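You operate a simulated robot arm through the tools that you are given. There is no shell and no other tool. Be economical: measure what you need, move in short steps, check, and stop when the job is done.

Carry out the task below with a simulated robot arm. There is one attempt and no reset: what you move stays moved.

Task
Stop the fan, let the seal down and part the seal box's coupling.
Fine: fan off, then the main switch; shut the blue valve and turn the black dial to 0 before you part the coupling.

It is judged by the outcome, as a careful person would: the job done as asked, and still so three seconds after it is handed in. It fails if anything else is knocked over, pushed out of place, dropped, spilled or broken. Lids that push on must go on centred and level and be pressed home; caps that screw on are set level and turned clockwise until they are tight.

Robot
A 6-joint arm with a two-finger parallel gripper, fixed in place. Base frame: the origin is at the foot of the arm, x ahead of it, y to its left, z up. Lengths are in mm, angles in degrees, forces in N, time in s.
With the tool pointing down near the work surface it reaches from about 440 to 500 mm from the base axis. Its first joint turns from -166.0 to 166.0 degrees. Payload 3.91 kg.
The TCP is the grasp point between the finger pads, 30 mm short of the fingertips. In the tool frame z runs along the fingers and y along their closing line. The gripper opens to 110 mm. The fingers are 20 mm wide and 10 mm thick; the gripper's body (48 by 112 mm) begins 55 mm behind the TCP.
Orientation is that of the tool frame in the base frame, as a unit quaternion [w, x, y, z]. With the fingers straight down and closing along the base's y, the tool's x points along the base's -x, its y along +y and its z along -z.

Tools
- The arm moves only by the tool step_arm. Its argument "series" is text: rows parted by semicolons, each of 7 numbers parted by spaces: the shift along the tool's x, y, z in units of 30 mm (1.0 is 30 mm), then the turn, a rotation vector about the tool's x, y, z in units of 4 degrees (1.0 is 4 degrees), then the gripper command, from -1 (shut) to 1 (fully open), values between in proportion. In form: tx ty tz ax ay az grip; .... A call has 1 to 8 rows; each row shifts and turns the commanded pose from where the row before left it, along the tool's axes as they then stand. A call with a number of a shift or a turn outside -1 to 1 is refused whole. Rows are played at 5 a second. More than 50 mm and 8.6 degrees between two rows, or a gripper value outside its range, and nothing of the call is played. A pose out of reach is approached as far as the arm can. The call stops where the force on the tool passes 90 N (or 10 N more than at its start, if that is more) or the arm is blocked; 0.2 s more then pass. The fingers move at their own pace (about 108 mm/s each) and stop on an object; they squeeze with about 30 N. The grip force told is the motor's: it shows also when the fingers shut on nothing. Time passes only in rows, and 0.2 s behind the last, so rows that do not move let the fingers close. The reply holds the time, the measured pose of the TCP, the force on the tool along the base axes, the opening and the grip force, in the units named above and with some noise.
- Cameras (640 x 400 px; columns grow to the right, rows downward): "scene" is fixed at [48.9, -500.6, 1598.8]; the picture's right is [0.10, -0.99, 0.00], its down [-0.81, -0.08, -0.58] and it looks along [0.58, 0.06, -0.81] (base axes); focal length 314 px, centre (320, 200). "wrist" rides on the gripper at [77, 7, -114] in the tool frame; the picture's right is [-0.09, 1.00, 0.00], its down [-0.80, -0.07, -0.59] and it looks along [-0.59, -0.05, 0.80] (tool axes); focal length 270 px, centre (320, 200). There is no depth. A picture from a camera that has moved, and an enlarged one, comes with that camera's place and axes in the base frame and with its lens.
- grab_frame(camera): a new picture of that camera. It takes no simulated time.
- raise_lower(by): slides the trunk up (or, below 0, down) by that many mm; the arm rides with it, the base frame stays. It gives what a move gives, with no picture.
- inspect(camera, box): a new picture of the part [left, top, right, bottom] of that camera's present view, enlarged. It takes no simulated time.
- sign_off(): hands the job in; it is judged then, once.

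Go step by step. Nothing tells you positions but the pictures and the camera data: compare them with the known pose of the tool, close in by small moves and look again before you grip or let go. The budget is 120 turns and 64 pictures, counting those below and the enlarged ones. Unless the task says otherwise, let go and move clear before handing in, and close with one line.

The tools are called as a command line: name --argument value ..., lists and objects as JSON in quotes. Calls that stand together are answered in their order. step_arm: Moves the arm, as the interface text tells. Its arguments: {"type":"object","properties":{"series":{"type":"string"}},"required":["series"]} The other tools are called the same way: raise_lower (by) slides the trunk up or down; grab_frame (camera) takes a picture; inspect (camera, box) takes an enlarged picture of a part of a camera's view; sign_off () hands the job in.

At the start:

```text
time_s: 0.0
ee_pos: [296.8, -200.8, 1293.5]
tool_rot: [0.0, 0.0, 1.0, 0.0]
wrist_force: [0.0, -0.6, -0.4]
gripper_width: 110.1
grasp_force: 0.0
trunk travel left (down, up): [-475.0, 65.0]
```

scene: 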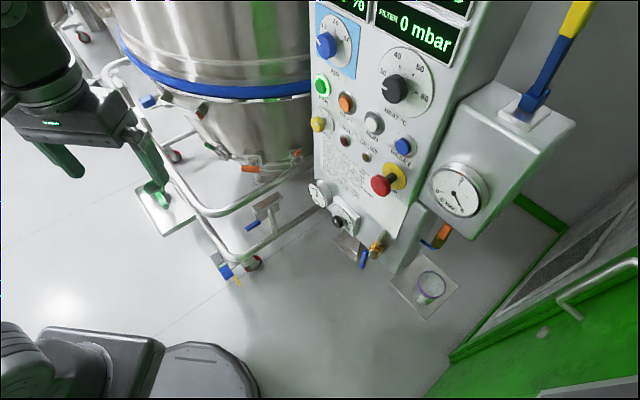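
wrist: 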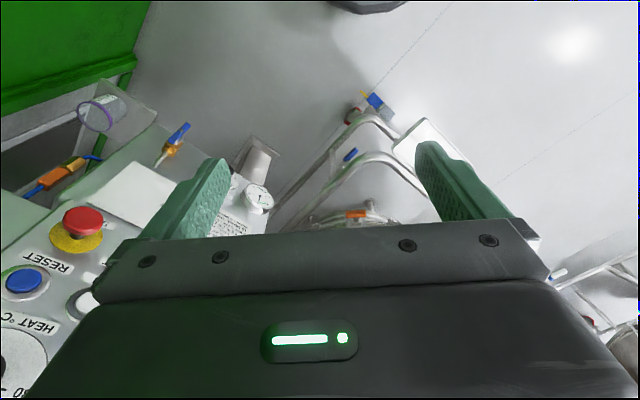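

The scene shows a control cabinet with dials and buttons on a slanted panel, and valves, gauges and a seal box below. I'll enlarge the relevant parts first.

inspect --camera "scene" --box '[300, 0, 480, 112]'

inspect --camera "scene" --box '[300, 90, 460, 190]'

inspect --camera "scene" --box '[290, 165, 480, 315]'

inspect --camera "scene" --box '[120, 80, 320, 300]'

inspect --camera "scene" --box '[400, 0, 600, 260]'

```text
3.56 times, centred on (390, 56) of scene
camera zoom: at [48.9, -500.6, 1598.8], right [0.1, -0.99, 0.0], down [-0.81, -0.08, -0.58], along [0.58, 0.06, -0.81], focal length 1115 px, centre (71, 712)
```

zoom: 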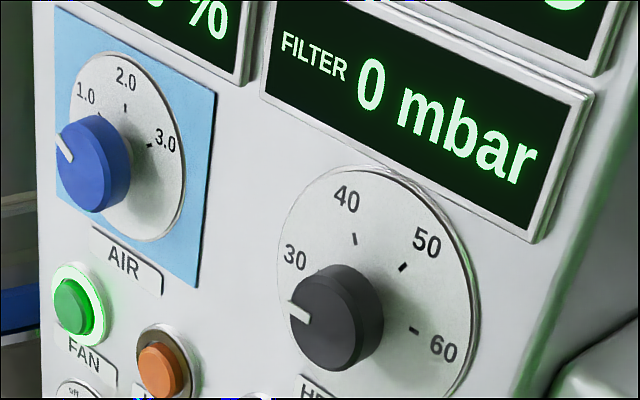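

```text
4.00 times, centred on (380, 140) of scene
camera zoom: at [48.9, -500.6, 1598.8], right [0.1, -0.99, 0.0], down [-0.81, -0.08, -0.58], along [0.58, 0.06, -0.81], focal length 1254 px, centre (80, 440)
```

zoom: 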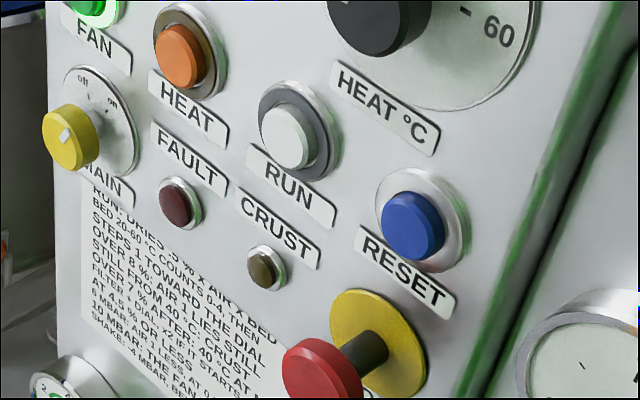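

```text
2.67 times, centred on (385, 240) of scene
camera zoom: at [48.9, -500.6, 1598.8], right [0.1, -0.99, 0.0], down [-0.81, -0.08, -0.58], along [0.58, 0.06, -0.81], focal length 836 px, centre (147, 93)
```

zoom: 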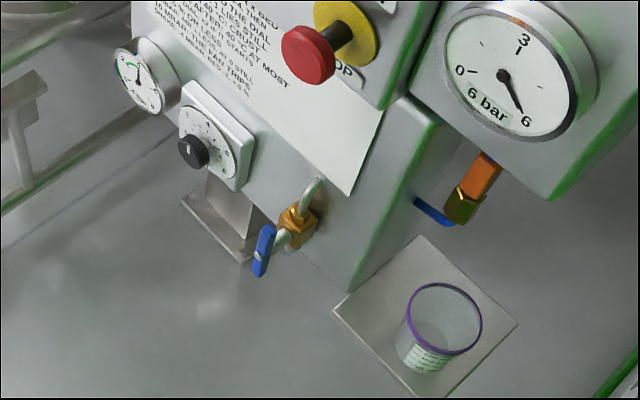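

```text
1.82 times, centred on (220, 190) of scene
camera zoom: at [48.9, -500.6, 1598.8], right [0.1, -0.99, 0.0], down [-0.81, -0.08, -0.58], along [0.58, 0.06, -0.81], focal length 570 px, centre (502, 218)
```

zoom: 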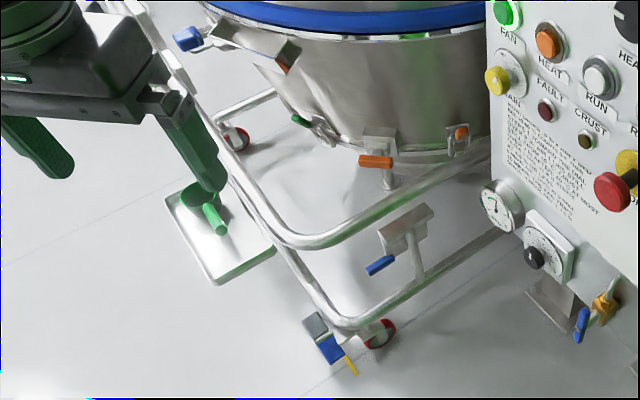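

```text
1.54 times, centred on (500, 130) of scene
camera zoom: at [48.9, -500.6, 1598.8], right [0.1, -0.99, 0.0], down [-0.81, -0.08, -0.58], along [0.58, 0.06, -0.81], focal length 482 px, centre (43, 308)
```

zoom: 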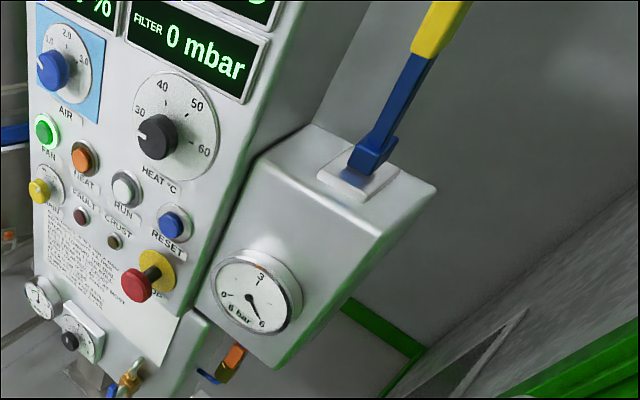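

By triangulation I put RESET near (478,-609,1187) and FAN near (661,-445,1187). The panel then faces roughly (-0.67,0.74,0), so I'll swing the tool round to point at it.

step_arm --series "0 0 0 0 0 1 -1;0 0 0 0 0 1 -1;0 0 0 0 0 1 -1;0 0 0 0 0 1 -1;0 0 0 0 0 1 -1;0 0 0 0 0 1 -1;0 0 0 0 0 1 -1;0 0 0 0 0 1 -1"

step_arm --series "0 0 0 0 0 1 -1;0 0 0 0 0 1 -1;0 0 0 0 0 1 -1;0 0 0 0 0 1 -1;0 0 0 0 -1 0 -1;0 0 0 0 -1 0 -1;0 0 0 0 -1 0 -1;0 0 0 0 -1 0 -1"

step_arm --series "0 0 0 0 -1 0 -1;0 0 0 0 -1 0 -1;0 0 0 0 -1 0 -1;0 0 0 0 -1 0 -1;0 0 0 0 -1 0 -1;0 0 0 0 -1 0 -1;0 0 0 0 -1 0 -1;0 0 0 0 -1 0 -1"

grab_frame --camera "wrist"

```text
time_s: 1.8
ee_pos: [298.2, -199.3, 1294.7]
tool_rot: [0.001, 0.277, 0.961, 0.0]
wrist_force: [0.7, 0.2, -0.1]
gripper_width: 0.2
grasp_force: 30.2
trunk travel left (down, up): [-475.0, 65.0]
```

```text
time_s: 3.6
ee_pos: [299.9, -202.0, 1291.1]
tool_rot: [0.121, 0.403, 0.905, -0.058]
wrist_force: [-0.7, -0.7, 0.6]
gripper_width: 0.0
grasp_force: 30.1
trunk travel left (down, up): [-475.0, 65.0]
```

```text
time_s: 4.9
ee_pos: [324.1, -214.1, 1249.2]
tool_rot: [0.213, 0.387, 0.886, -0.137]
wrist_force: [-0.1, 0.4, -0.1]
gripper_width: 0.1
grasp_force: 29.5
trunk travel left (down, up): [-475.0, 65.0]
stopped in row 6: the arm was blocked; the commanded pose is now the measured one
```

```text
56 pictures are left
camera wrist: at [250.9, -112.2, 1310.8], right [0.8, 0.6, -0.04], down [0.27, -0.31, 0.91], along [0.54, -0.74, -0.41], focal length 270 px, centre (320, 200)
```

wrist: 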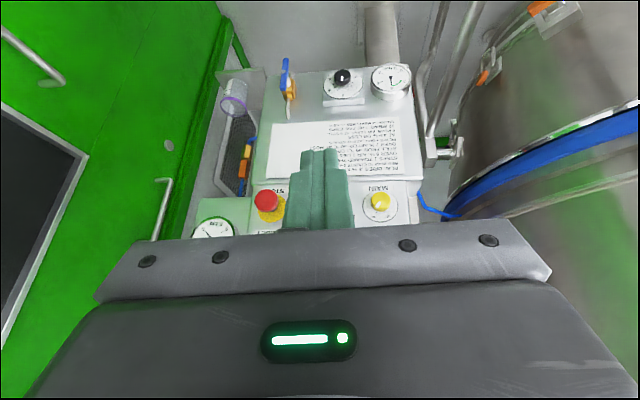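

The pitch was blocked because the arm is folded too close. I'll keep pitching while moving forward toward the panel.

step_arm --series "-.7 0 .39 0 -1 0 -1;-.67 0 .44 0 -1 0 -1;-.64 0 .48 0 -1 0 -1;-.6 0 .52 0 -1 0 -1;-.57 0 .57 0 -1 0 -1;-.52 0 .6 0 -1 0 -1;-.48 0 .64 0 -1 0 -1;-.44 0 .67 0 -1 0 -1"

step_arm --series "0 0 0 0 -1 0 -1;0 0 0 0 -1 0 -1;0 0 0 0 -1 0 -1;0 0 0 0 -1 0 -1;0 0 0 0 -1 0 -1;0 0 0 0 -1 0 -1;0 0 0 0 -1 0 -1;0 0 0 0 -.3 0 -1"

grab_frame --camera "wrist"

grab_frame --camera "scene"

```text
time_s: 6.7
ee_pos: [450.3, -358.1, 1251.0]
tool_rot: [0.451, 0.335, 0.792, -0.238]
wrist_force: [1.6, -0.4, 0.0]
gripper_width: 0.0
grasp_force: 30.6
trunk travel left (down, up): [-475.0, 65.0]
```

```text
time_s: 8.5
ee_pos: [469.2, -353.1, 1281.4]
tool_rot: [0.588, 0.295, 0.688, -0.307]
wrist_force: [0.2, 0.8, 0.8]
gripper_width: 0.1
grasp_force: 29.8
out of reach, approached as far as the arm can: row 1, 2, 3, 4, 5, 7, 8
trunk travel left (down, up): [-475.0, 65.0]
```

```text
55 pictures are left
camera wrist: at [391.2, -255.5, 1218.8], right [0.78, 0.63, 0.01], down [-0.32, 0.38, 0.87], along [0.54, -0.68, 0.49], focal length 270 px, centre (320, 200)
```

wrist: 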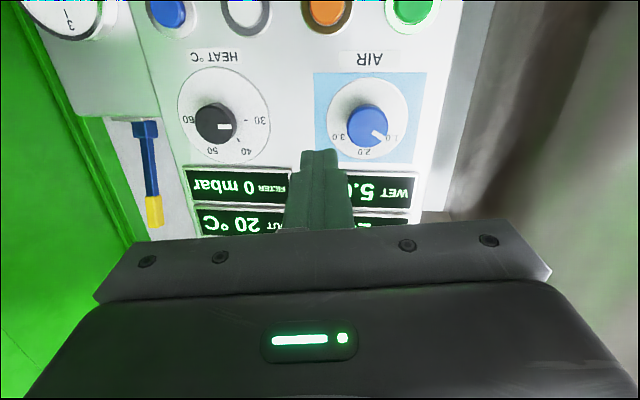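

```text
54 pictures are left
```

scene: 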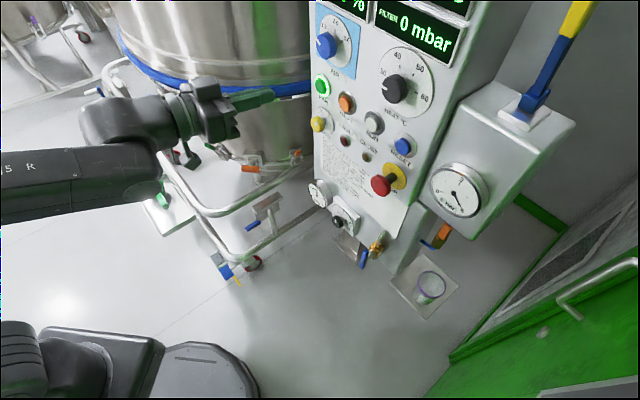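

The tool is now nearly level with the panel and FAN is near (655,-445,1189). I'll lower the trunk to FAN height, then square up and move in front of it.

raise_lower --by -92

step_arm --series "0 .6 .8 -.6 -.9 0 -1;0 .6 .8 -.5 -.9 0 -1;0 .6 .8 0 0 0 -1;0 .56 .8 0 0 0 -1;0 0 0 0 0 0 -1"

grab_frame --camera "wrist"

```text
time_s: 9.7
ee_pos: [469.2, -353.2, 1190.9]
tool_rot: [0.588, 0.295, 0.688, -0.307]
wrist_force: [0.3, -0.4, 0.0]
gripper_width: 0.2
grasp_force: 29.7
trunk travel left (down, up): [-383.0, 157.0]
```

```text
time_s: 10.9
ee_pos: [607.7, -356.3, 1191.1]
tool_rot: [0.641, 0.253, 0.66, -0.298]
wrist_force: [-0.2, -0.2, 1.0]
gripper_width: 0.3
grasp_force: 29.7
out of reach, approached as far as the arm can: row 1, 2
trunk travel left (down, up): [-383.0, 157.0]
```

```text
53 pictures are left
camera wrist: at [526.6, -272.2, 1113.5], right [0.72, 0.7, 0.02], down [-0.42, 0.42, 0.8], along [0.55, -0.58, 0.59], focal length 270 px, centre (320, 200)
```

wrist: 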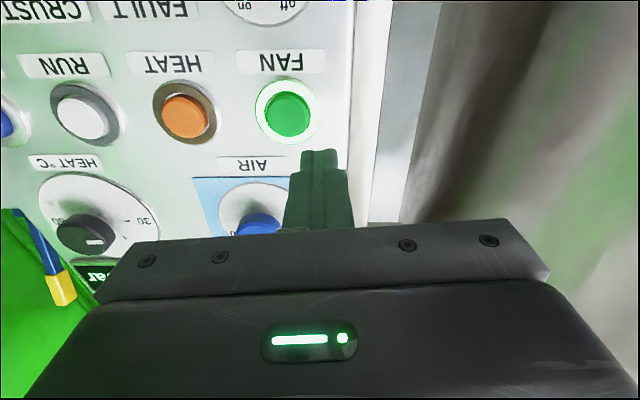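

FAN is at about (655,-445,1185). I'll shift 28 mm sideways and move close to it.

step_arm --series ".1 -.5 .5 0 0 0 -1;.1 -.43 .5 0 0 0 -1;0 0 .6 0 0 0 -1;0 0 0 0 0 0 -1"

grab_frame --camera "wrist"

```text
time_s: 11.9
ee_pos: [618.7, -410.3, 1184.9]
tool_rot: [0.639, 0.254, 0.661, -0.301]
wrist_force: [1.0, -0.1, 0.8]
gripper_width: 0.1
grasp_force: 30.1
trunk travel left (down, up): [-383.0, 157.0]
```

```text
52 pictures are left
camera wrist: at [539.6, -325.2, 1107.1], right [0.72, 0.69, 0.02], down [-0.42, 0.42, 0.81], along [0.55, -0.59, 0.59], focal length 270 px, centre (320, 200)
```

wrist: 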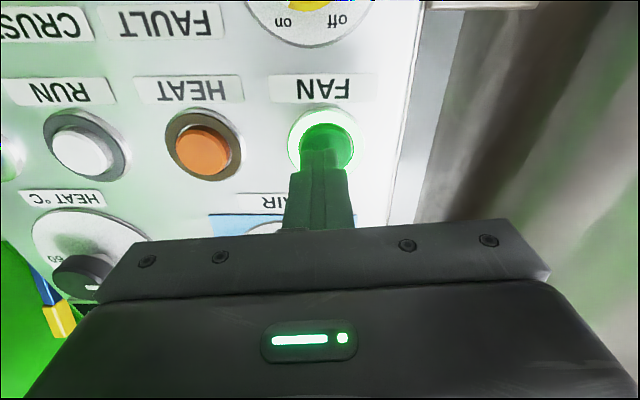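

The fingertips line up with FAN, so I'll advance gently until they touch and press.

step_arm --series "0 0 .3 0 0 0 -1;0 0 .15 0 0 0 -1;0 0 .1 0 0 0 -1;0 0 .1 0 0 0 -1;0 0 0 0 0 0 -1"

grab_frame --camera "wrist"

```text
time_s: 13.1
ee_pos: [629.4, -422.5, 1184.2]
tool_rot: [0.638, 0.255, 0.661, -0.301]
wrist_force: [-26.2, 25.0, -13.6]
gripper_width: 0.0
grasp_force: 29.7
trunk travel left (down, up): [-383.0, 157.0]
```

```text
51 pictures are left
camera wrist: at [549.6, -335.8, 1107.0], right [0.72, 0.69, 0.02], down [-0.42, 0.42, 0.81], along [0.55, -0.59, 0.59], focal length 270 px, centre (320, 200)
```

wrist: 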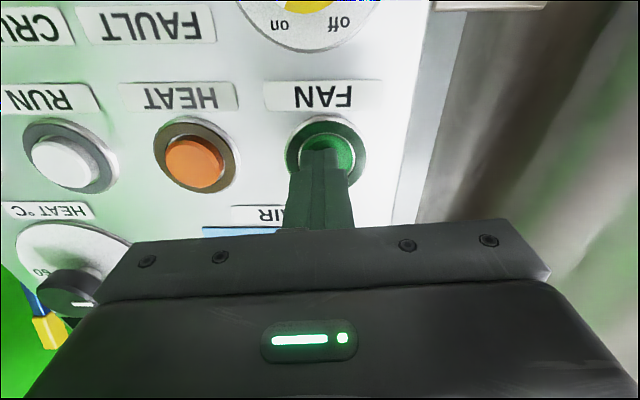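

The FAN lamp is off. I'll back off and go down about 95 mm to look at MAIN.

step_arm --series "0 0 -.9 0 0 0 -1;0 0 -.9 0 0 0 -1;0 0 -.9 0 0 0 0;0 0 0 0 0 0 0"

raise_lower --by -95

grab_frame --camera "wrist"

inspect --camera "scene" --box '[290, 60, 370, 150]'

```text
time_s: 14.1
ee_pos: [574.7, -365.1, 1183.4]
tool_rot: [0.64, 0.254, 0.661, -0.3]
wrist_force: [-0.4, -0.4, 0.7]
gripper_width: 55.1
grasp_force: 0.2
trunk travel left (down, up): [-383.0, 157.0]
```

```text
time_s: 15.4
ee_pos: [575.5, -364.4, 1089.9]
tool_rot: [0.64, 0.255, 0.66, -0.3]
wrist_force: [0.1, 0.4, 0.3]
gripper_width: 55.0
grasp_force: 0.1
trunk travel left (down, up): [-288.0, 252.0]
```

```text
50 pictures are left
camera wrist: at [496.3, -279.8, 1011.6], right [0.72, 0.69, 0.02], down [-0.42, 0.42, 0.81], along [0.55, -0.59, 0.59], focal length 270 px, centre (320, 200)
```

wrist: 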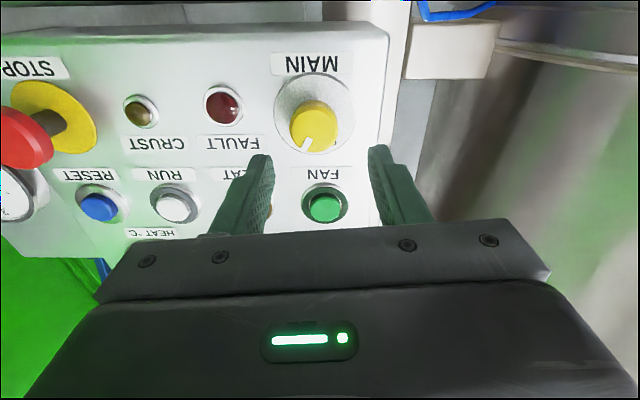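

```text
4.44 times, centred on (330, 105) of scene
camera zoom: at [48.9, -500.6, 1598.8], right [0.1, -0.99, 0.0], down [-0.81, -0.08, -0.58], along [0.58, 0.06, -0.81], focal length 1394 px, centre (276, 622)
```

zoom: 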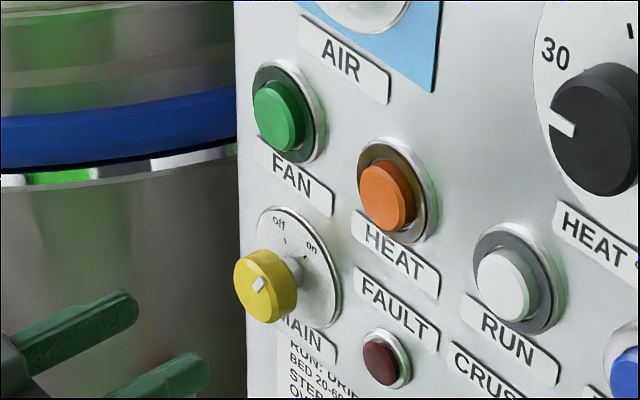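

I place the MAIN knob face at about (636,-435,1088). I'll zoom in to read its pointer and its off/on marks.

inspect --camera "wrist" --box '[262, 60, 362, 160]'

```text
4.00 times, centred on (312, 110) of wrist
camera zoom: at [496.3, -279.8, 1011.6], right [0.72, 0.69, 0.02], down [-0.42, 0.42, 0.81], along [0.55, -0.59, 0.59], focal length 1081 px, centre (352, 560)
```

zoom: 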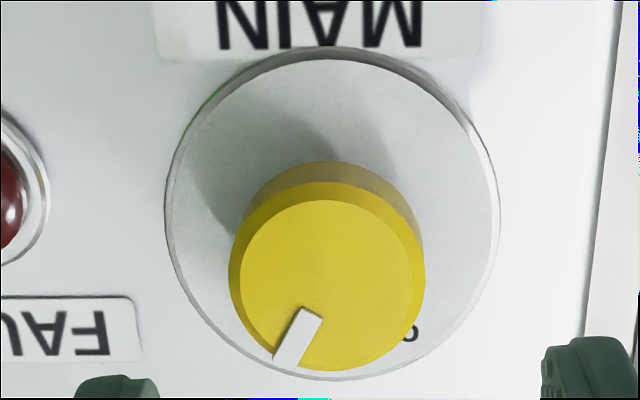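

The pointer sits at "on", up and to the right, so off needs roughly 55° counter-clockwise. I'll move in around the knob with the fingers 55 mm open.

step_arm --series "0 -.17 .6 0 0 1 0;0 0 .8 0 0 0 0;0 0 .6 0 0 0 0;0 0 0 0 0 0 0"

grab_frame --camera "wrist"

inspect --camera "scene" --box '[270, 80, 370, 170]'

```text
time_s: 16.4
ee_pos: [613.3, -410.6, 1089.7]
tool_rot: [0.648, 0.28, 0.651, -0.279]
wrist_force: [0.4, 0.5, -0.3]
gripper_width: 55.0
grasp_force: 0.1
trunk travel left (down, up): [-288.0, 252.0]
```

```text
47 pictures are left
camera wrist: at [539.1, -321.7, 1013.7], right [0.72, 0.68, 0.09], down [-0.46, 0.38, 0.8], along [0.52, -0.62, 0.59], focal length 270 px, centre (320, 200)
```

wrist: 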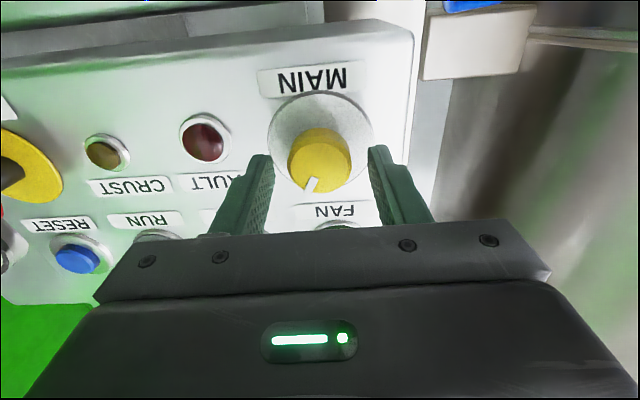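

```text
4.44 times, centred on (320, 125) of scene
camera zoom: at [48.9, -500.6, 1598.8], right [0.1, -0.99, 0.0], down [-0.81, -0.08, -0.58], along [0.58, 0.06, -0.81], focal length 1394 px, centre (320, 533)
```

zoom: 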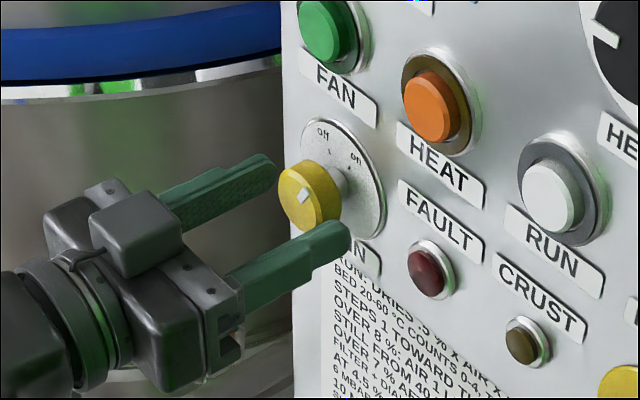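

The knob is centred between the fingers. I'll go in 13 mm and close.

step_arm --series "0 0 .25 0 0 0 0;0 0 .2 0 0 0 0;0 0 0 0 0 0 -1;0 0 0 0 0 0 -1"

grab_frame --camera "wrist"

```text
time_s: 17.4
ee_pos: [623.5, -421.4, 1089.8]
tool_rot: [0.648, 0.28, 0.651, -0.279]
wrist_force: [-3.3, -1.4, -1.5]
gripper_width: 37.6
grasp_force: 45.2
trunk travel left (down, up): [-288.0, 252.0]
```

```text
45 pictures are left
camera wrist: at [548.4, -332.0, 1013.0], right [0.72, 0.68, 0.09], down [-0.46, 0.38, 0.8], along [0.52, -0.62, 0.59], focal length 270 px, centre (320, 200)
```

wrist: 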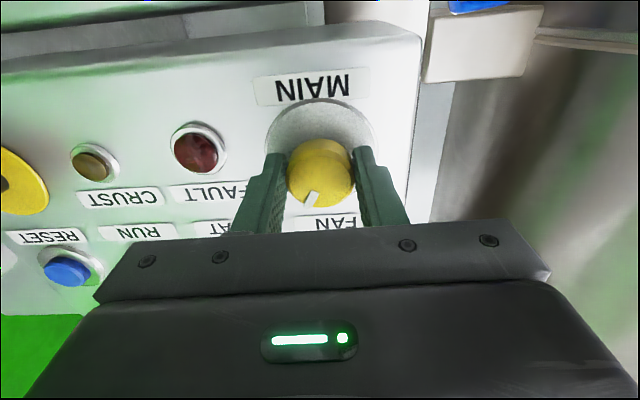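

Gripped at 37.6 mm. Now I'll turn it counter-clockwise.

step_arm --series "0 0 0 0 0 -1 -1;0 0 0 0 0 -1 -1;0 0 0 0 0 -1 -1;0 0 0 0 0 -1 -1;0 0 0 0 0 -1 -1;0 0 0 0 0 -1 -1;0 0 0 0 0 -1 -1;0 0 0 0 0 -1 -1"

inspect --camera "scene" --box '[295, 90, 355, 150]'

```text
time_s: 19.2
ee_pos: [622.8, -423.3, 1090.1]
tool_rot: [0.546, 0.089, 0.703, -0.448]
wrist_force: [-3.4, -5.2, 3.3]
gripper_width: 37.5
grasp_force: 45.1
trunk travel left (down, up): [-288.0, 252.0]
```

```text
6.67 times, centred on (325, 120) of scene
camera zoom: at [48.9, -500.6, 1598.8], right [0.1, -0.99, 0.0], down [-0.81, -0.08, -0.58], along [0.58, 0.06, -0.81], focal length 2091 px, centre (287, 733)
```

zoom: 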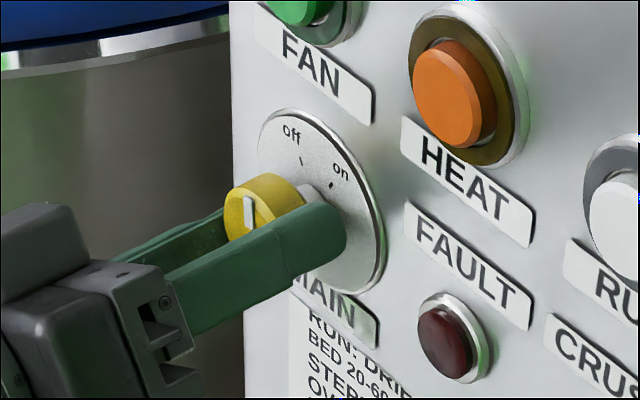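

The pointer is just past upright and needs about 25–30° more to reach the off tick.

step_arm --series "0 0 0 0 0 -1 -1;0 0 0 0 0 -1 -1;0 0 0 0 0 -1 -1;0 0 0 0 0 -1 -1;0 0 0 0 0 -1 -1;0 0 0 0 0 -1 -1;0 0 0 0 0 0 -1"

inspect --camera "scene" --box '[295, 90, 355, 150]'

grab_frame --camera "wrist"

```text
time_s: 20.8
ee_pos: [622.1, -423.0, 1091.4]
tool_rot: [0.441, -0.058, 0.706, -0.551]
wrist_force: [-3.1, -13.8, 10.8]
gripper_width: 37.4
grasp_force: 44.4
trunk travel left (down, up): [-288.0, 252.0]
```

```text
6.67 times, centred on (325, 120) of scene
camera zoom: at [48.9, -500.6, 1598.8], right [0.1, -0.99, 0.0], down [-0.81, -0.08, -0.58], along [0.58, 0.06, -0.81], focal length 2091 px, centre (287, 733)
```

zoom: 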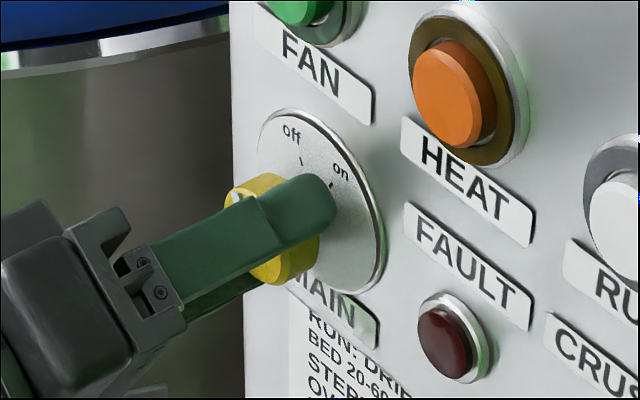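

```text
42 pictures are left
camera wrist: at [498.8, -378.9, 1042.0], right [0.46, 0.43, -0.78], down [0.05, 0.86, 0.51], along [0.89, -0.27, 0.37], focal length 270 px, centre (320, 200)
```

wrist: 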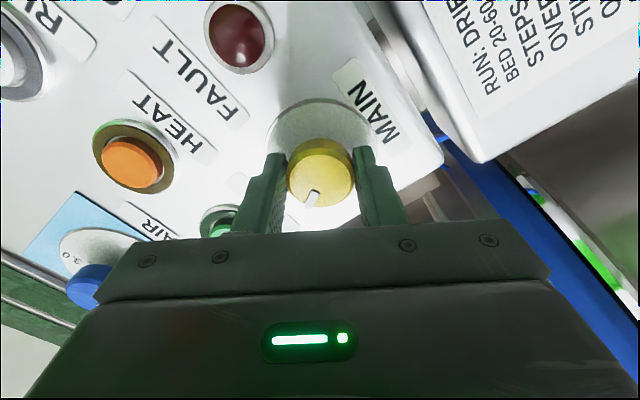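

I've turned it 56° and the force is rising. I'll let go and back off to check the pointer.

step_arm --series "0 0 0 0 0 0 0;0 0 0 0 0 0 0;0 0 -.6 0 0 0 0;0 0 -.9 0 0 0 0;0 0 -.9 0 0 0 0;0 0 0 0 0 0 0"

inspect --camera "scene" --box '[295, 90, 355, 150]'

grab_frame --camera "scene"

```text
time_s: 22.2
ee_pos: [573.8, -369.4, 1090.8]
tool_rot: [0.441, -0.058, 0.706, -0.551]
wrist_force: [-0.2, -0.3, 1.3]
gripper_width: 55.0
grasp_force: 0.0
trunk travel left (down, up): [-288.0, 252.0]
```

```text
6.67 times, centred on (325, 120) of scene
camera zoom: at [48.9, -500.6, 1598.8], right [0.1, -0.99, 0.0], down [-0.81, -0.08, -0.58], along [0.58, 0.06, -0.81], focal length 2091 px, centre (287, 733)
```

zoom: 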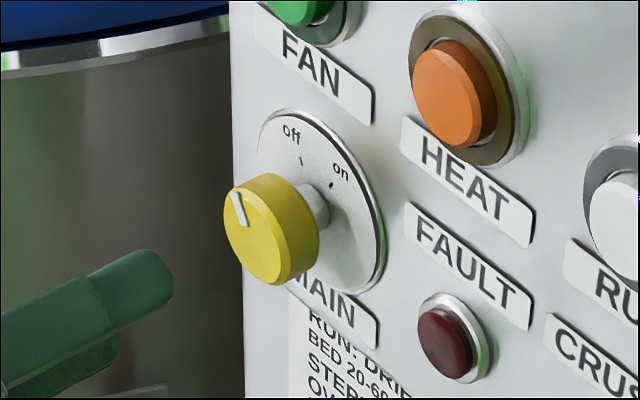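

```text
40 pictures are left
```

scene: 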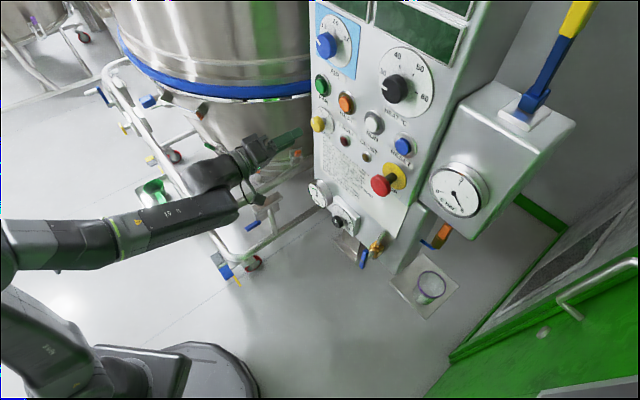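

The displays are dark and MAIN points to off. Next I'll look closely at the lower valves, dial and coupling to find the seal box.

inspect --camera "scene" --box '[300, 170, 400, 275]'

inspect --camera "scene" --box '[405, 155, 495, 255]'

inspect --camera "scene" --box '[190, 170, 300, 290]'

```text
3.81 times, centred on (350, 222) of scene
camera zoom: at [48.9, -500.6, 1598.8], right [0.1, -0.99, 0.0], down [-0.81, -0.08, -0.58], along [0.58, 0.06, -0.81], focal length 1195 px, centre (206, 114)
```

zoom: 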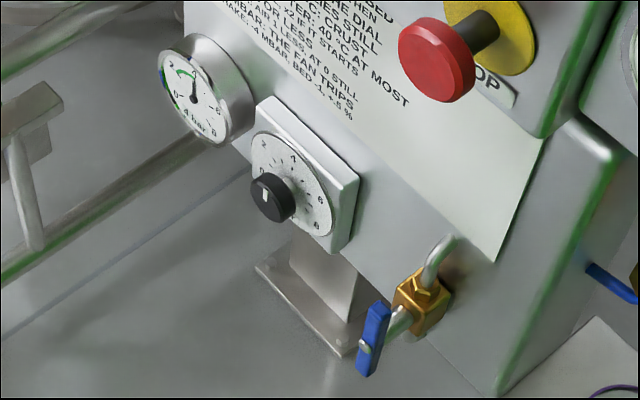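

```text
4.00 times, centred on (450, 205) of scene
camera zoom: at [48.9, -500.6, 1598.8], right [0.1, -0.99, 0.0], down [-0.81, -0.08, -0.58], along [0.58, 0.06, -0.81], focal length 1254 px, centre (-200, 180)
```

zoom: 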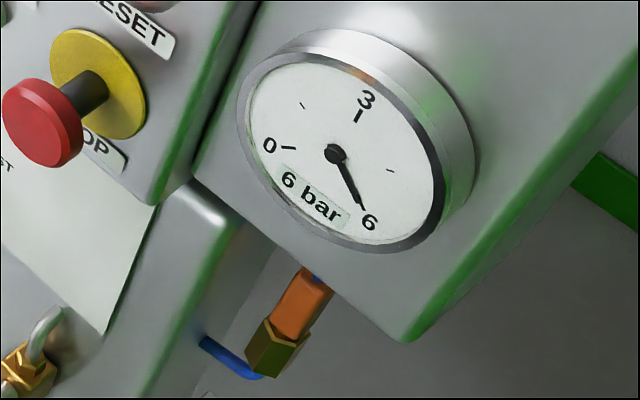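

```text
3.33 times, centred on (245, 230) of scene
camera zoom: at [48.9, -500.6, 1598.8], right [0.1, -0.99, 0.0], down [-0.81, -0.08, -0.58], along [0.58, 0.06, -0.81], focal length 1045 px, centre (570, 100)
```

zoom: 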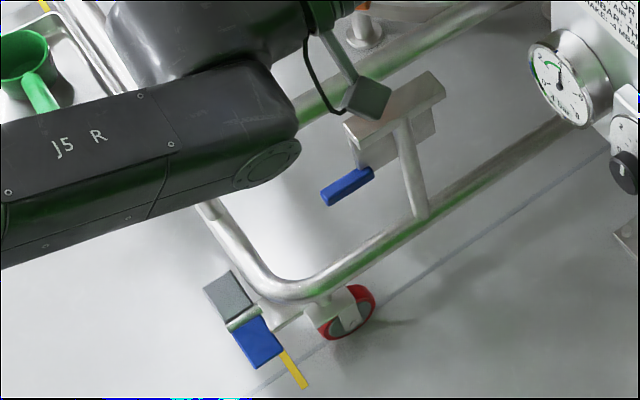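

MAIN is off. I'll roll back level, retract a little and lower, so I can see the lower fittings and where the hoses go.

step_arm --series "0 0 -.5 0 0 1 -1;0 0 -.5 0 0 1 -1;0 0 -.5 0 0 1 -1;0 0 -.5 0 0 1 -1;0 0 0 0 0 1 -1;0 0 0 0 0 1 -1;0 0 0 0 0 1 -1;0 0 0 0 0 1 -1"

step_arm --series "0 0 0 0 0 1 -1;0 0 0 0 0 1 -1;0 0 0 0 0 1 -1;0 0 0 0 0 1 -1;0 0 0 0 0 1 -1;0 0 0 0 0 1 -1;0 0 0 0 0 0 -1"

raise_lower --by -60

grab_frame --camera "wrist"

```text
time_s: 24.0
ee_pos: [532.2, -326.1, 1089.9]
tool_rot: [0.577, 0.137, 0.694, -0.407]
wrist_force: [0.5, 0.2, 0.7]
gripper_width: 0.1
grasp_force: 30.3
trunk travel left (down, up): [-288.0, 252.0]
```

```text
time_s: 25.6
ee_pos: [530.9, -327.0, 1089.2]
tool_rot: [0.65, 0.277, 0.651, -0.277]
wrist_force: [0.2, 0.8, -0.3]
gripper_width: 0.0
grasp_force: 30.4
trunk travel left (down, up): [-288.0, 252.0]
```

```text
time_s: 26.6
ee_pos: [532.4, -326.4, 1028.9]
tool_rot: [0.65, 0.278, 0.651, -0.277]
wrist_force: [-0.8, 0.4, -0.5]
gripper_width: 0.0
grasp_force: 29.8
trunk travel left (down, up): [-228.0, 312.0]
```

```text
36 pictures are left
camera wrist: at [456.4, -237.2, 951.9], right [0.72, 0.69, 0.09], down [-0.46, 0.38, 0.8], along [0.52, -0.62, 0.59], focal length 270 px, centre (320, 200)
```

wrist: 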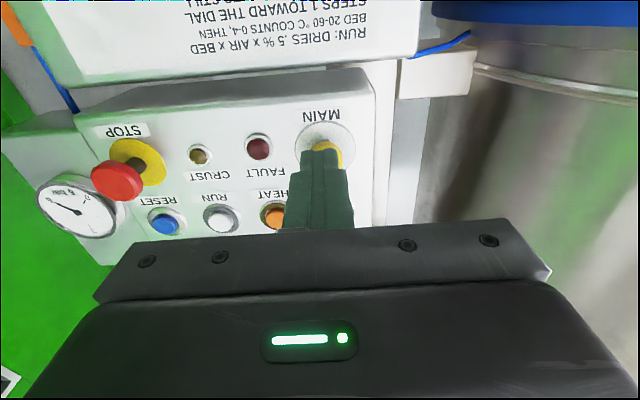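

The camera looks upward, so I need to go lower still to see the valve area.

raise_lower --by -140

grab_frame --camera "wrist"

```text
time_s: 28.3
ee_pos: [531.4, -326.4, 889.5]
tool_rot: [0.649, 0.278, 0.651, -0.278]
wrist_force: [-0.6, -0.7, 0.1]
gripper_width: 0.3
grasp_force: 30.1
trunk travel left (down, up): [-88.0, 452.0]
```

```text
35 pictures are left
camera wrist: at [456.5, -237.2, 811.9], right [0.72, 0.69, 0.09], down [-0.46, 0.38, 0.8], along [0.52, -0.62, 0.59], focal length 270 px, centre (320, 200)
```

wrist: 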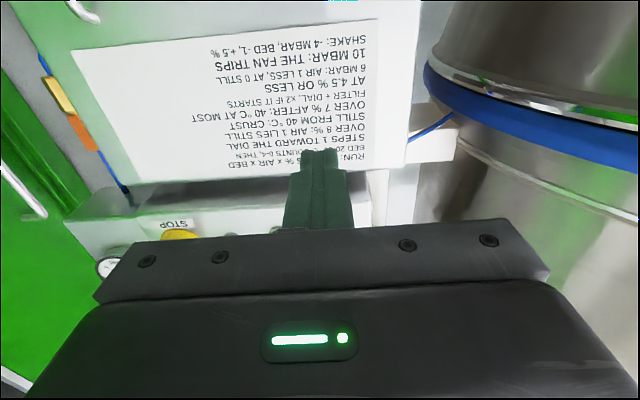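

The camera looks upward from here, so the low fittings are hard to see. I'll check the blue/yellow lever, the orange coupling and the brass valve in more detail from the fixed camera.

inspect --camera "scene" --box '[480, 0, 620, 140]'

inspect --camera "scene" --box '[345, 220, 405, 275]'

inspect --camera "scene" --box '[300, 170, 365, 240]'

inspect --camera "wrist" --box '[20, 40, 150, 210]'

```text
2.86 times, centred on (550, 70) of scene
camera zoom: at [48.9, -500.6, 1598.8], right [0.1, -0.99, 0.0], down [-0.81, -0.08, -0.58], along [0.58, 0.06, -0.81], focal length 896 px, centre (-337, 571)
```

zoom: 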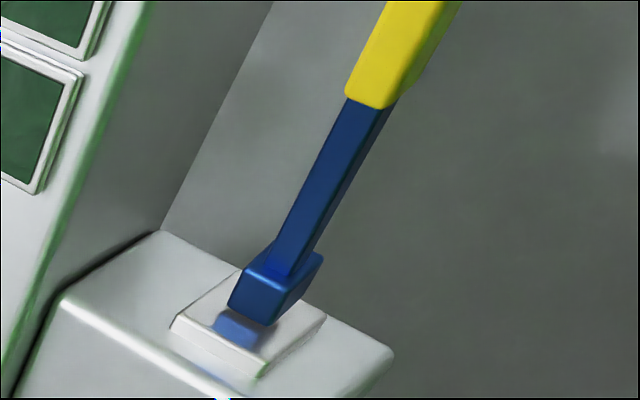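

```text
7.27 times, centred on (375, 248) of scene
camera zoom: at [48.9, -500.6, 1598.8], right [0.1, -0.99, 0.0], down [-0.81, -0.08, -0.58], along [0.58, 0.06, -0.81], focal length 2281 px, centre (-80, -146)
```

zoom: 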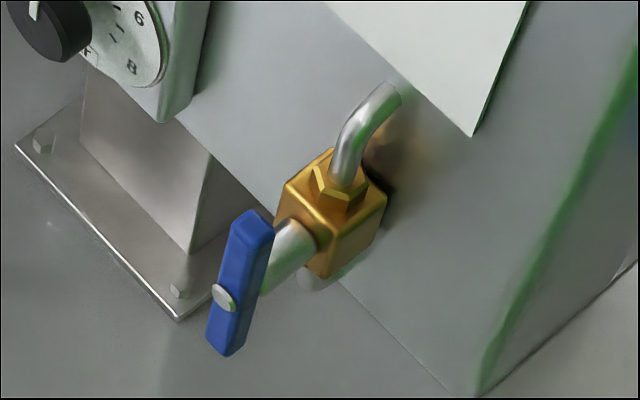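

```text
5.71 times, centred on (332, 205) of scene
camera zoom: at [48.9, -500.6, 1598.8], right [0.1, -0.99, 0.0], down [-0.81, -0.08, -0.58], along [0.58, 0.06, -0.81], focal length 1792 px, centre (249, 171)
```

zoom: 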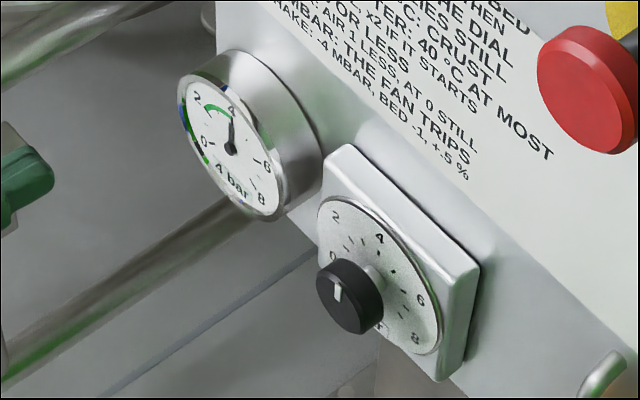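

```text
2.35 times, centred on (85, 125) of wrist
camera zoom: at [456.5, -237.2, 811.9], right [0.72, 0.69, 0.09], down [-0.46, 0.38, 0.8], along [0.52, -0.62, 0.59], focal length 636 px, centre (873, 376)
```

zoom: 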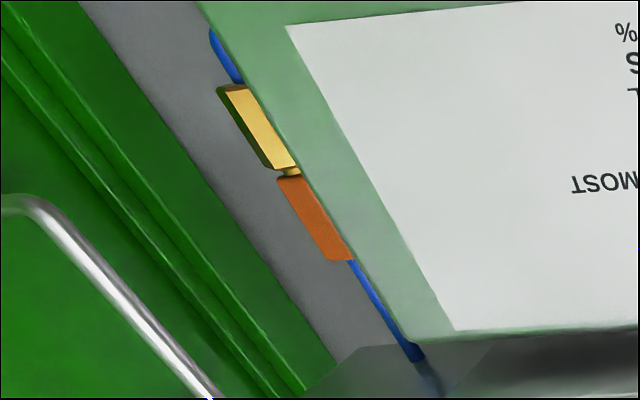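

The layout is now clear:
- **Seal box:** the lower box, with the 4 bar gauge, the black 0–8 dial set near 4, and a brass valve whose blue lever lies along its vertical pipe (open).
- **Coupling:** the orange and brass pair hanging beside it.

The lever is near (476,-590,715) and the dial near (589,-498,729). I'll go to the valve first.

raise_lower --by -85

step_arm --series ".3 -.93 .2 0 0 0 0;.3 -.93 .2 0 0 0 0;.3 -.93 .2 0 0 0 0;.3 -.93 .2 0 0 0 0;.3 -.93 .2 0 0 0 0;.3 -.93 .2 0 0 0 0;.3 -.93 .2 0 0 0 0;.3 -.93 .2 0 0 0 0"

grab_frame --camera "wrist"

grab_frame --camera "scene"

```text
time_s: 29.5
ee_pos: [531.8, -326.8, 804.9]
tool_rot: [0.65, 0.278, 0.65, -0.278]
wrist_force: [0.0, -0.3, 0.0]
gripper_width: 0.1
grasp_force: 29.7
trunk travel left (down, up): [-3.0, 537.0]
```

```text
time_s: 31.3
ee_pos: [530.6, -333.6, 797.1]
tool_rot: [0.645, 0.284, 0.651, -0.282]
wrist_force: [-0.1, 0.2, -1.3]
gripper_width: 55.0
grasp_force: 0.1
out of reach, approached as far as the arm can: row 1, 2, 3, 4, 5, 6, 7, 8
trunk travel left (down, up): [-3.0, 537.0]
```

```text
30 pictures are left
camera wrist: at [455.5, -243.8, 720.1], right [0.73, 0.68, 0.09], down [-0.45, 0.38, 0.8], along [0.51, -0.63, 0.59], focal length 270 px, centre (320, 200)
```

wrist: 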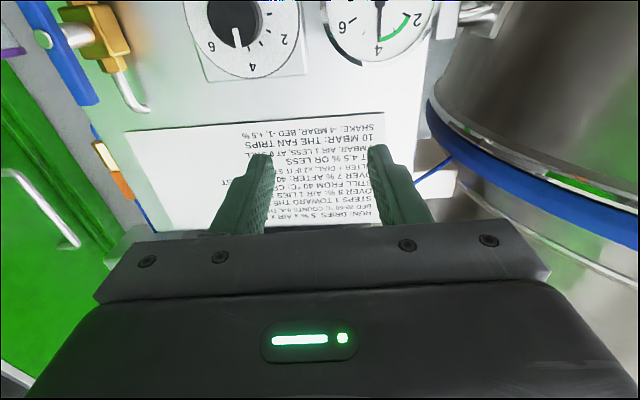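

```text
29 pictures are left
```

scene: 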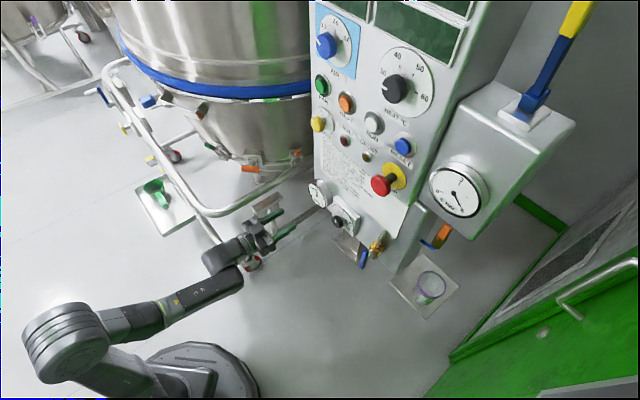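

That move was out of reach because the arm is folded too close at this depth. I'll extend toward the panel first, then slide sideways.

step_arm --series "0 0 .9 0 0 0 0;0 0 .9 0 0 0 0;0 0 0 0 0 0 0"

```text
time_s: 32.1
ee_pos: [571.5, -367.7, 798.0]
tool_rot: [0.648, 0.281, 0.651, -0.28]
wrist_force: [-0.3, 0.1, 1.0]
gripper_width: 54.8
grasp_force: 0.1
out of reach, approached as far as the arm can: row 1
trunk travel left (down, up): [-3.0, 537.0]
```

step_arm --series "0 -.9 0 0 0 0 0;0 -.9 0 0 0 0 0;0 -.9 0 0 0 0 0;0 -.9 0 0 0 0 0;0 0 0 0 0 0 0"

```text
time_s: 33.3
ee_pos: [563.3, -370.4, 800.4]
tool_rot: [0.645, 0.284, 0.65, -0.283]
wrist_force: [0.2, 0.0, 0.1]
gripper_width: 55.1
grasp_force: 0.1
out of reach, approached as far as the arm can: row 1, 2, 3, 4
trunk travel left (down, up): [-3.0, 537.0]
```

Sideways is still limited, as the elbow is folded at this height. I'll lower the TCP relative to the shoulder to open the elbow up.

step_arm --series ".9 0 0 0 0 0 0;.9 0 0 0 0 0 0;.9 0 0 0 0 0 0;0 0 0 0 0 0 0"

```text
time_s: 34.3
ee_pos: [578.7, -351.5, 726.9]
tool_rot: [0.647, 0.281, 0.651, -0.28]
wrist_force: [-0.6, -0.4, 0.1]
gripper_width: 55.1
grasp_force: 0.1
out of reach, approached as far as the arm can: row 1, 2, 3
trunk travel left (down, up): [-3.0, 537.0]
```

The limit looks like the wrist being on the wrong side of its singularity: it only reaches poses with the tool yawed off the arm's plane. I'll raise up, pitch the tool down, slide to where tool and arm plane coincide, and pitch up again in that plane.

raise_lower --by 150

step_arm --series "0 0 0 0 1 0 -1;0 0 0 0 1 0 -1;0 0 0 0 1 0 -1;0 0 0 0 1 0 -1;0 0 0 0 1 0 -1;0 0 0 0 1 0 -1;0 0 0 0 1 0 -1;0 0 0 0 1 0 -1"

step_arm --series "0 0 0 0 1 0 -1;0 0 0 0 1 0 -1;0 0 0 0 1 0 -1;0 0 0 0 1 0 -1;0 0 0 0 1 0 -1;0 0 0 0 1 0 -1;0 0 0 0 1 0 -1;0 0 0 0 1 0 -1"

```text
time_s: 36.1
ee_pos: [579.4, -350.8, 877.0]
tool_rot: [0.647, 0.282, 0.651, -0.281]
wrist_force: [0.6, -0.3, -0.2]
gripper_width: 55.1
grasp_force: 0.0
trunk travel left (down, up): [-153.0, 387.0]
```

```text
time_s: 37.9
ee_pos: [580.8, -352.9, 878.7]
tool_rot: [0.455, 0.346, 0.796, -0.199]
wrist_force: [-0.6, 0.5, 0.0]
gripper_width: 0.0
grasp_force: 30.0
trunk travel left (down, up): [-153.0, 387.0]
```

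```text
time_s: 39.7
ee_pos: [578.6, -354.8, 880.5]
tool_rot: [0.229, 0.39, 0.886, -0.104]
wrist_force: [-0.8, 0.1, -0.7]
gripper_width: 0.0
grasp_force: 29.8
out of reach, approached as far as the arm can: row 1
trunk travel left (down, up): [-153.0, 387.0]
```

step_arm --series "0 -.95 0 0 0 0 -1;0 -.95 0 0 0 0 -1;0 -.95 0 0 0 0 -1;0 -.95 0 0 0 0 -1;0 -.95 0 0 0 0 -1;0 -.95 0 0 0 0 -1;0 0 0 0 0 0 -1"

```text
time_s: 41.3
ee_pos: [453.9, -471.4, 882.1]
tool_rot: [0.229, 0.391, 0.885, -0.104]
wrist_force: [-0.3, 0.0, 0.2]
gripper_width: 0.0
grasp_force: 30.2
trunk travel left (down, up): [-153.0, 387.0]
```

Free sideways now. I'll make a small trim into the arm plane, then pitch up.

step_arm --series "0 -.63 0 0 0 0 -1;0 0 0 0 -1 0 -1;0 0 0 0 -1 0 -1;0 0 0 0 -1 0 -1;0 0 0 0 -1 0 -1;0 0 0 0 -1 0 -1;0 0 0 0 -1 0 -1;0 0 0 0 -1 0 -1"

step_arm --series "0 0 0 0 -1 0 -1;0 0 0 0 -1 0 -1;0 0 0 0 -1 0 -1;0 0 0 0 -1 0 -1;0 0 0 0 -1 0 -1;0 0 0 0 -1 0 -1;0 0 0 0 -1 0 -1;0 0 0 0 -1 0 -1"

```text
time_s: 43.1
ee_pos: [439.2, -484.6, 883.4]
tool_rot: [0.438, 0.353, 0.803, -0.196]
wrist_force: [-1.5, -0.6, -0.1]
gripper_width: 0.0
grasp_force: 30.5
trunk travel left (down, up): [-153.0, 387.0]
```

```text
time_s: 44.9
ee_pos: [438.3, -484.4, 881.9]
tool_rot: [0.464, 0.346, 0.789, -0.207]
wrist_force: [0.4, 0.6, -0.3]
gripper_width: 0.0
grasp_force: 30.3
out of reach, approached as far as the arm can: row 2, 3, 4, 5, 6, 7, 8
trunk travel left (down, up): [-153.0, 387.0]
```

Pitching up in the plane stops at the wrist limit, 29° below level. A level tool therefore needs to be yawed about 10–15° off the arm plane, and for the valve the left side suits (only 5–10° off normal). I'll yaw left, then pitch up.

step_arm --series "0 0 0 -.8 0 -.43 -1;0 0 0 -.8 0 -.43 -1;0 0 0 -.8 0 -.43 -1;0 0 0 -.8 0 -.43 -1;0 0 0 0 -1 0 -1;0 0 0 0 -1 0 -1;0 0 0 0 -1 0 -1;0 0 0 0 -1 0 -1"

step_arm --series "0 0 0 0 -1 0 -1;0 0 0 0 -1 0 -1;0 0 0 0 -1 0 -1;0 0 0 0 0 0 -1"

```text
time_s: 46.7
ee_pos: [428.4, -490.0, 880.6]
tool_rot: [0.579, 0.259, 0.744, -0.211]
wrist_force: [0.2, -0.1, -0.7]
gripper_width: 0.0
grasp_force: 30.4
out of reach, approached as far as the arm can: row 1, 2
trunk travel left (down, up): [-153.0, 387.0]
```

```text
time_s: 47.7
ee_pos: [429.2, -491.3, 879.5]
tool_rot: [0.655, 0.234, 0.679, -0.236]
wrist_force: [1.0, 0.5, -0.5]
gripper_width: 0.2
grasp_force: 29.8
trunk travel left (down, up): [-153.0, 387.0]
```

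The tool is level at yaw −39°, close to the panel normal. I'll lower and look at the valve.

raise_lower --by -150

grab_frame --camera "wrist"

```text
time_s: 49.4
ee_pos: [428.5, -491.4, 728.9]
tool_rot: [0.654, 0.235, 0.679, -0.237]
wrist_force: [0.2, -0.2, -0.2]
gripper_width: 0.0
grasp_force: 29.8
trunk travel left (down, up): [-3.0, 537.0]
```

```text
28 pictures are left
camera wrist: at [340.3, -411.4, 655.4], right [0.63, 0.77, 0.07], down [-0.48, 0.31, 0.82], along [0.61, -0.55, 0.57], focal length 270 px, centre (320, 200)
```

wrist: 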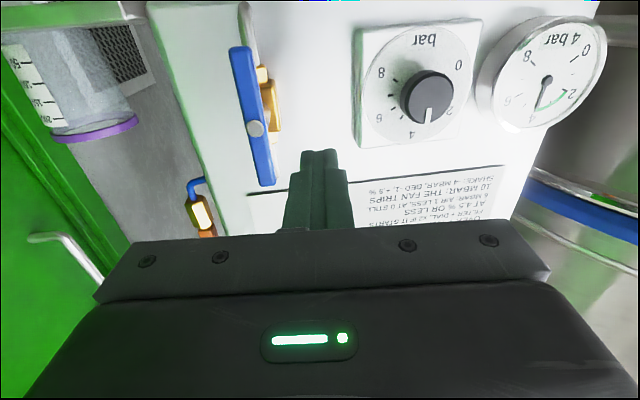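

The view is good. The valve pivot is at about (463,-583,723) with the lever vertical, and the dial reads about 3 on a scale with 0 at lower left. I'll move in front of the lever with the fingers open.

step_arm --series ".1 -.85 .2 0 0 0 0;.1 -.84 .3 0 0 0 0;0 0 .3 0 0 0 0;0 0 0 0 0 0 0"

grab_frame --camera "wrist"

```text
time_s: 50.4
ee_pos: [415.9, -545.7, 722.7]
tool_rot: [0.654, 0.236, 0.679, -0.237]
wrist_force: [0.4, -0.7, -0.2]
gripper_width: 54.9
grasp_force: 0.0
trunk travel left (down, up): [-3.0, 537.0]
```

```text
27 pictures are left
camera wrist: at [327.2, -466.7, 649.4], right [0.63, 0.77, 0.07], down [-0.48, 0.31, 0.82], along [0.61, -0.55, 0.57], focal length 270 px, centre (320, 200)
```

wrist: 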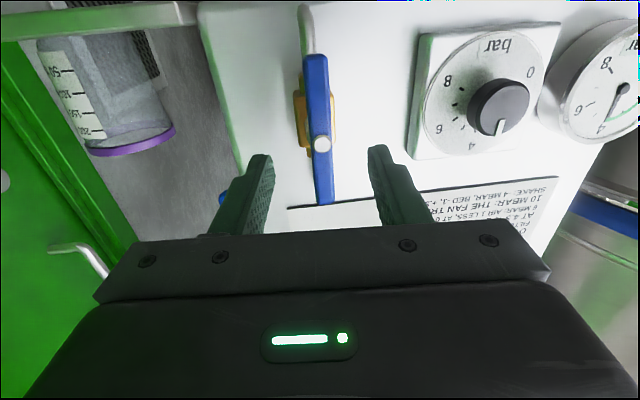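

The lever is centred between the fingers. I'll go in and grip at the pivot.

step_arm --series "0 0 .5 0 0 0 0;0 0 .45 0 0 0 0;0 0 .3 0 0 0 0;0 0 0 0 0 0 0;0 0 0 0 0 0 -1;0 0 0 0 0 0 -1"

grab_frame --camera "wrist"

```text
time_s: 51.8
ee_pos: [445.3, -568.5, 722.0]
tool_rot: [0.654, 0.235, 0.679, -0.236]
wrist_force: [0.3, 0.0, 0.9]
gripper_width: 16.4
grasp_force: 45.3
trunk travel left (down, up): [-3.0, 537.0]
```

```text
26 pictures are left
camera wrist: at [356.8, -489.5, 647.9], right [0.63, 0.77, 0.08], down [-0.48, 0.31, 0.82], along [0.61, -0.55, 0.57], focal length 270 px, centre (320, 200)
```

wrist: 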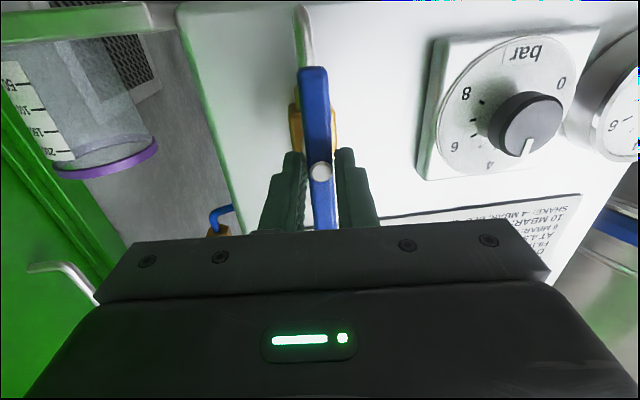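

Gripped at 16.4 mm. I'll turn clockwise gently to see if it moves that way.

step_arm --series "0 0 0 0 0 .8 -1;0 0 0 0 0 .8 -1;0 0 0 0 0 .8 -1;0 0 0 0 0 .8 -1;0 0 0 0 0 0 -1"

grab_frame --camera "wrist"

```text
time_s: 53.0
ee_pos: [444.9, -568.4, 720.8]
tool_rot: [0.677, 0.308, 0.649, -0.162]
wrist_force: [7.7, -0.4, 3.9]
gripper_width: 16.2
grasp_force: 44.9
trunk travel left (down, up): [-3.0, 537.0]
```

```text
25 pictures are left
camera wrist: at [367.7, -475.8, 651.1], right [0.61, 0.74, 0.29], down [-0.59, 0.17, 0.79], along [0.53, -0.65, 0.54], focal length 270 px, centre (320, 200)
```

wrist: 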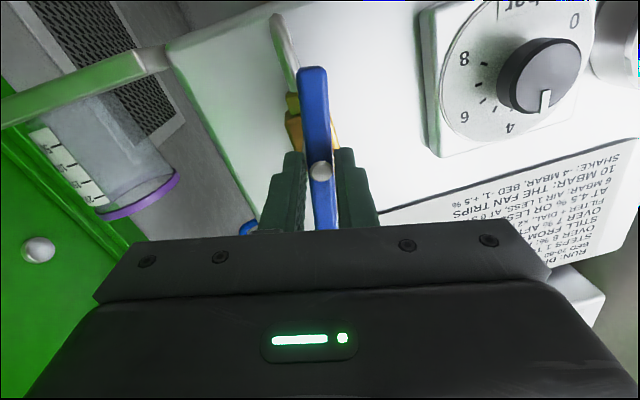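

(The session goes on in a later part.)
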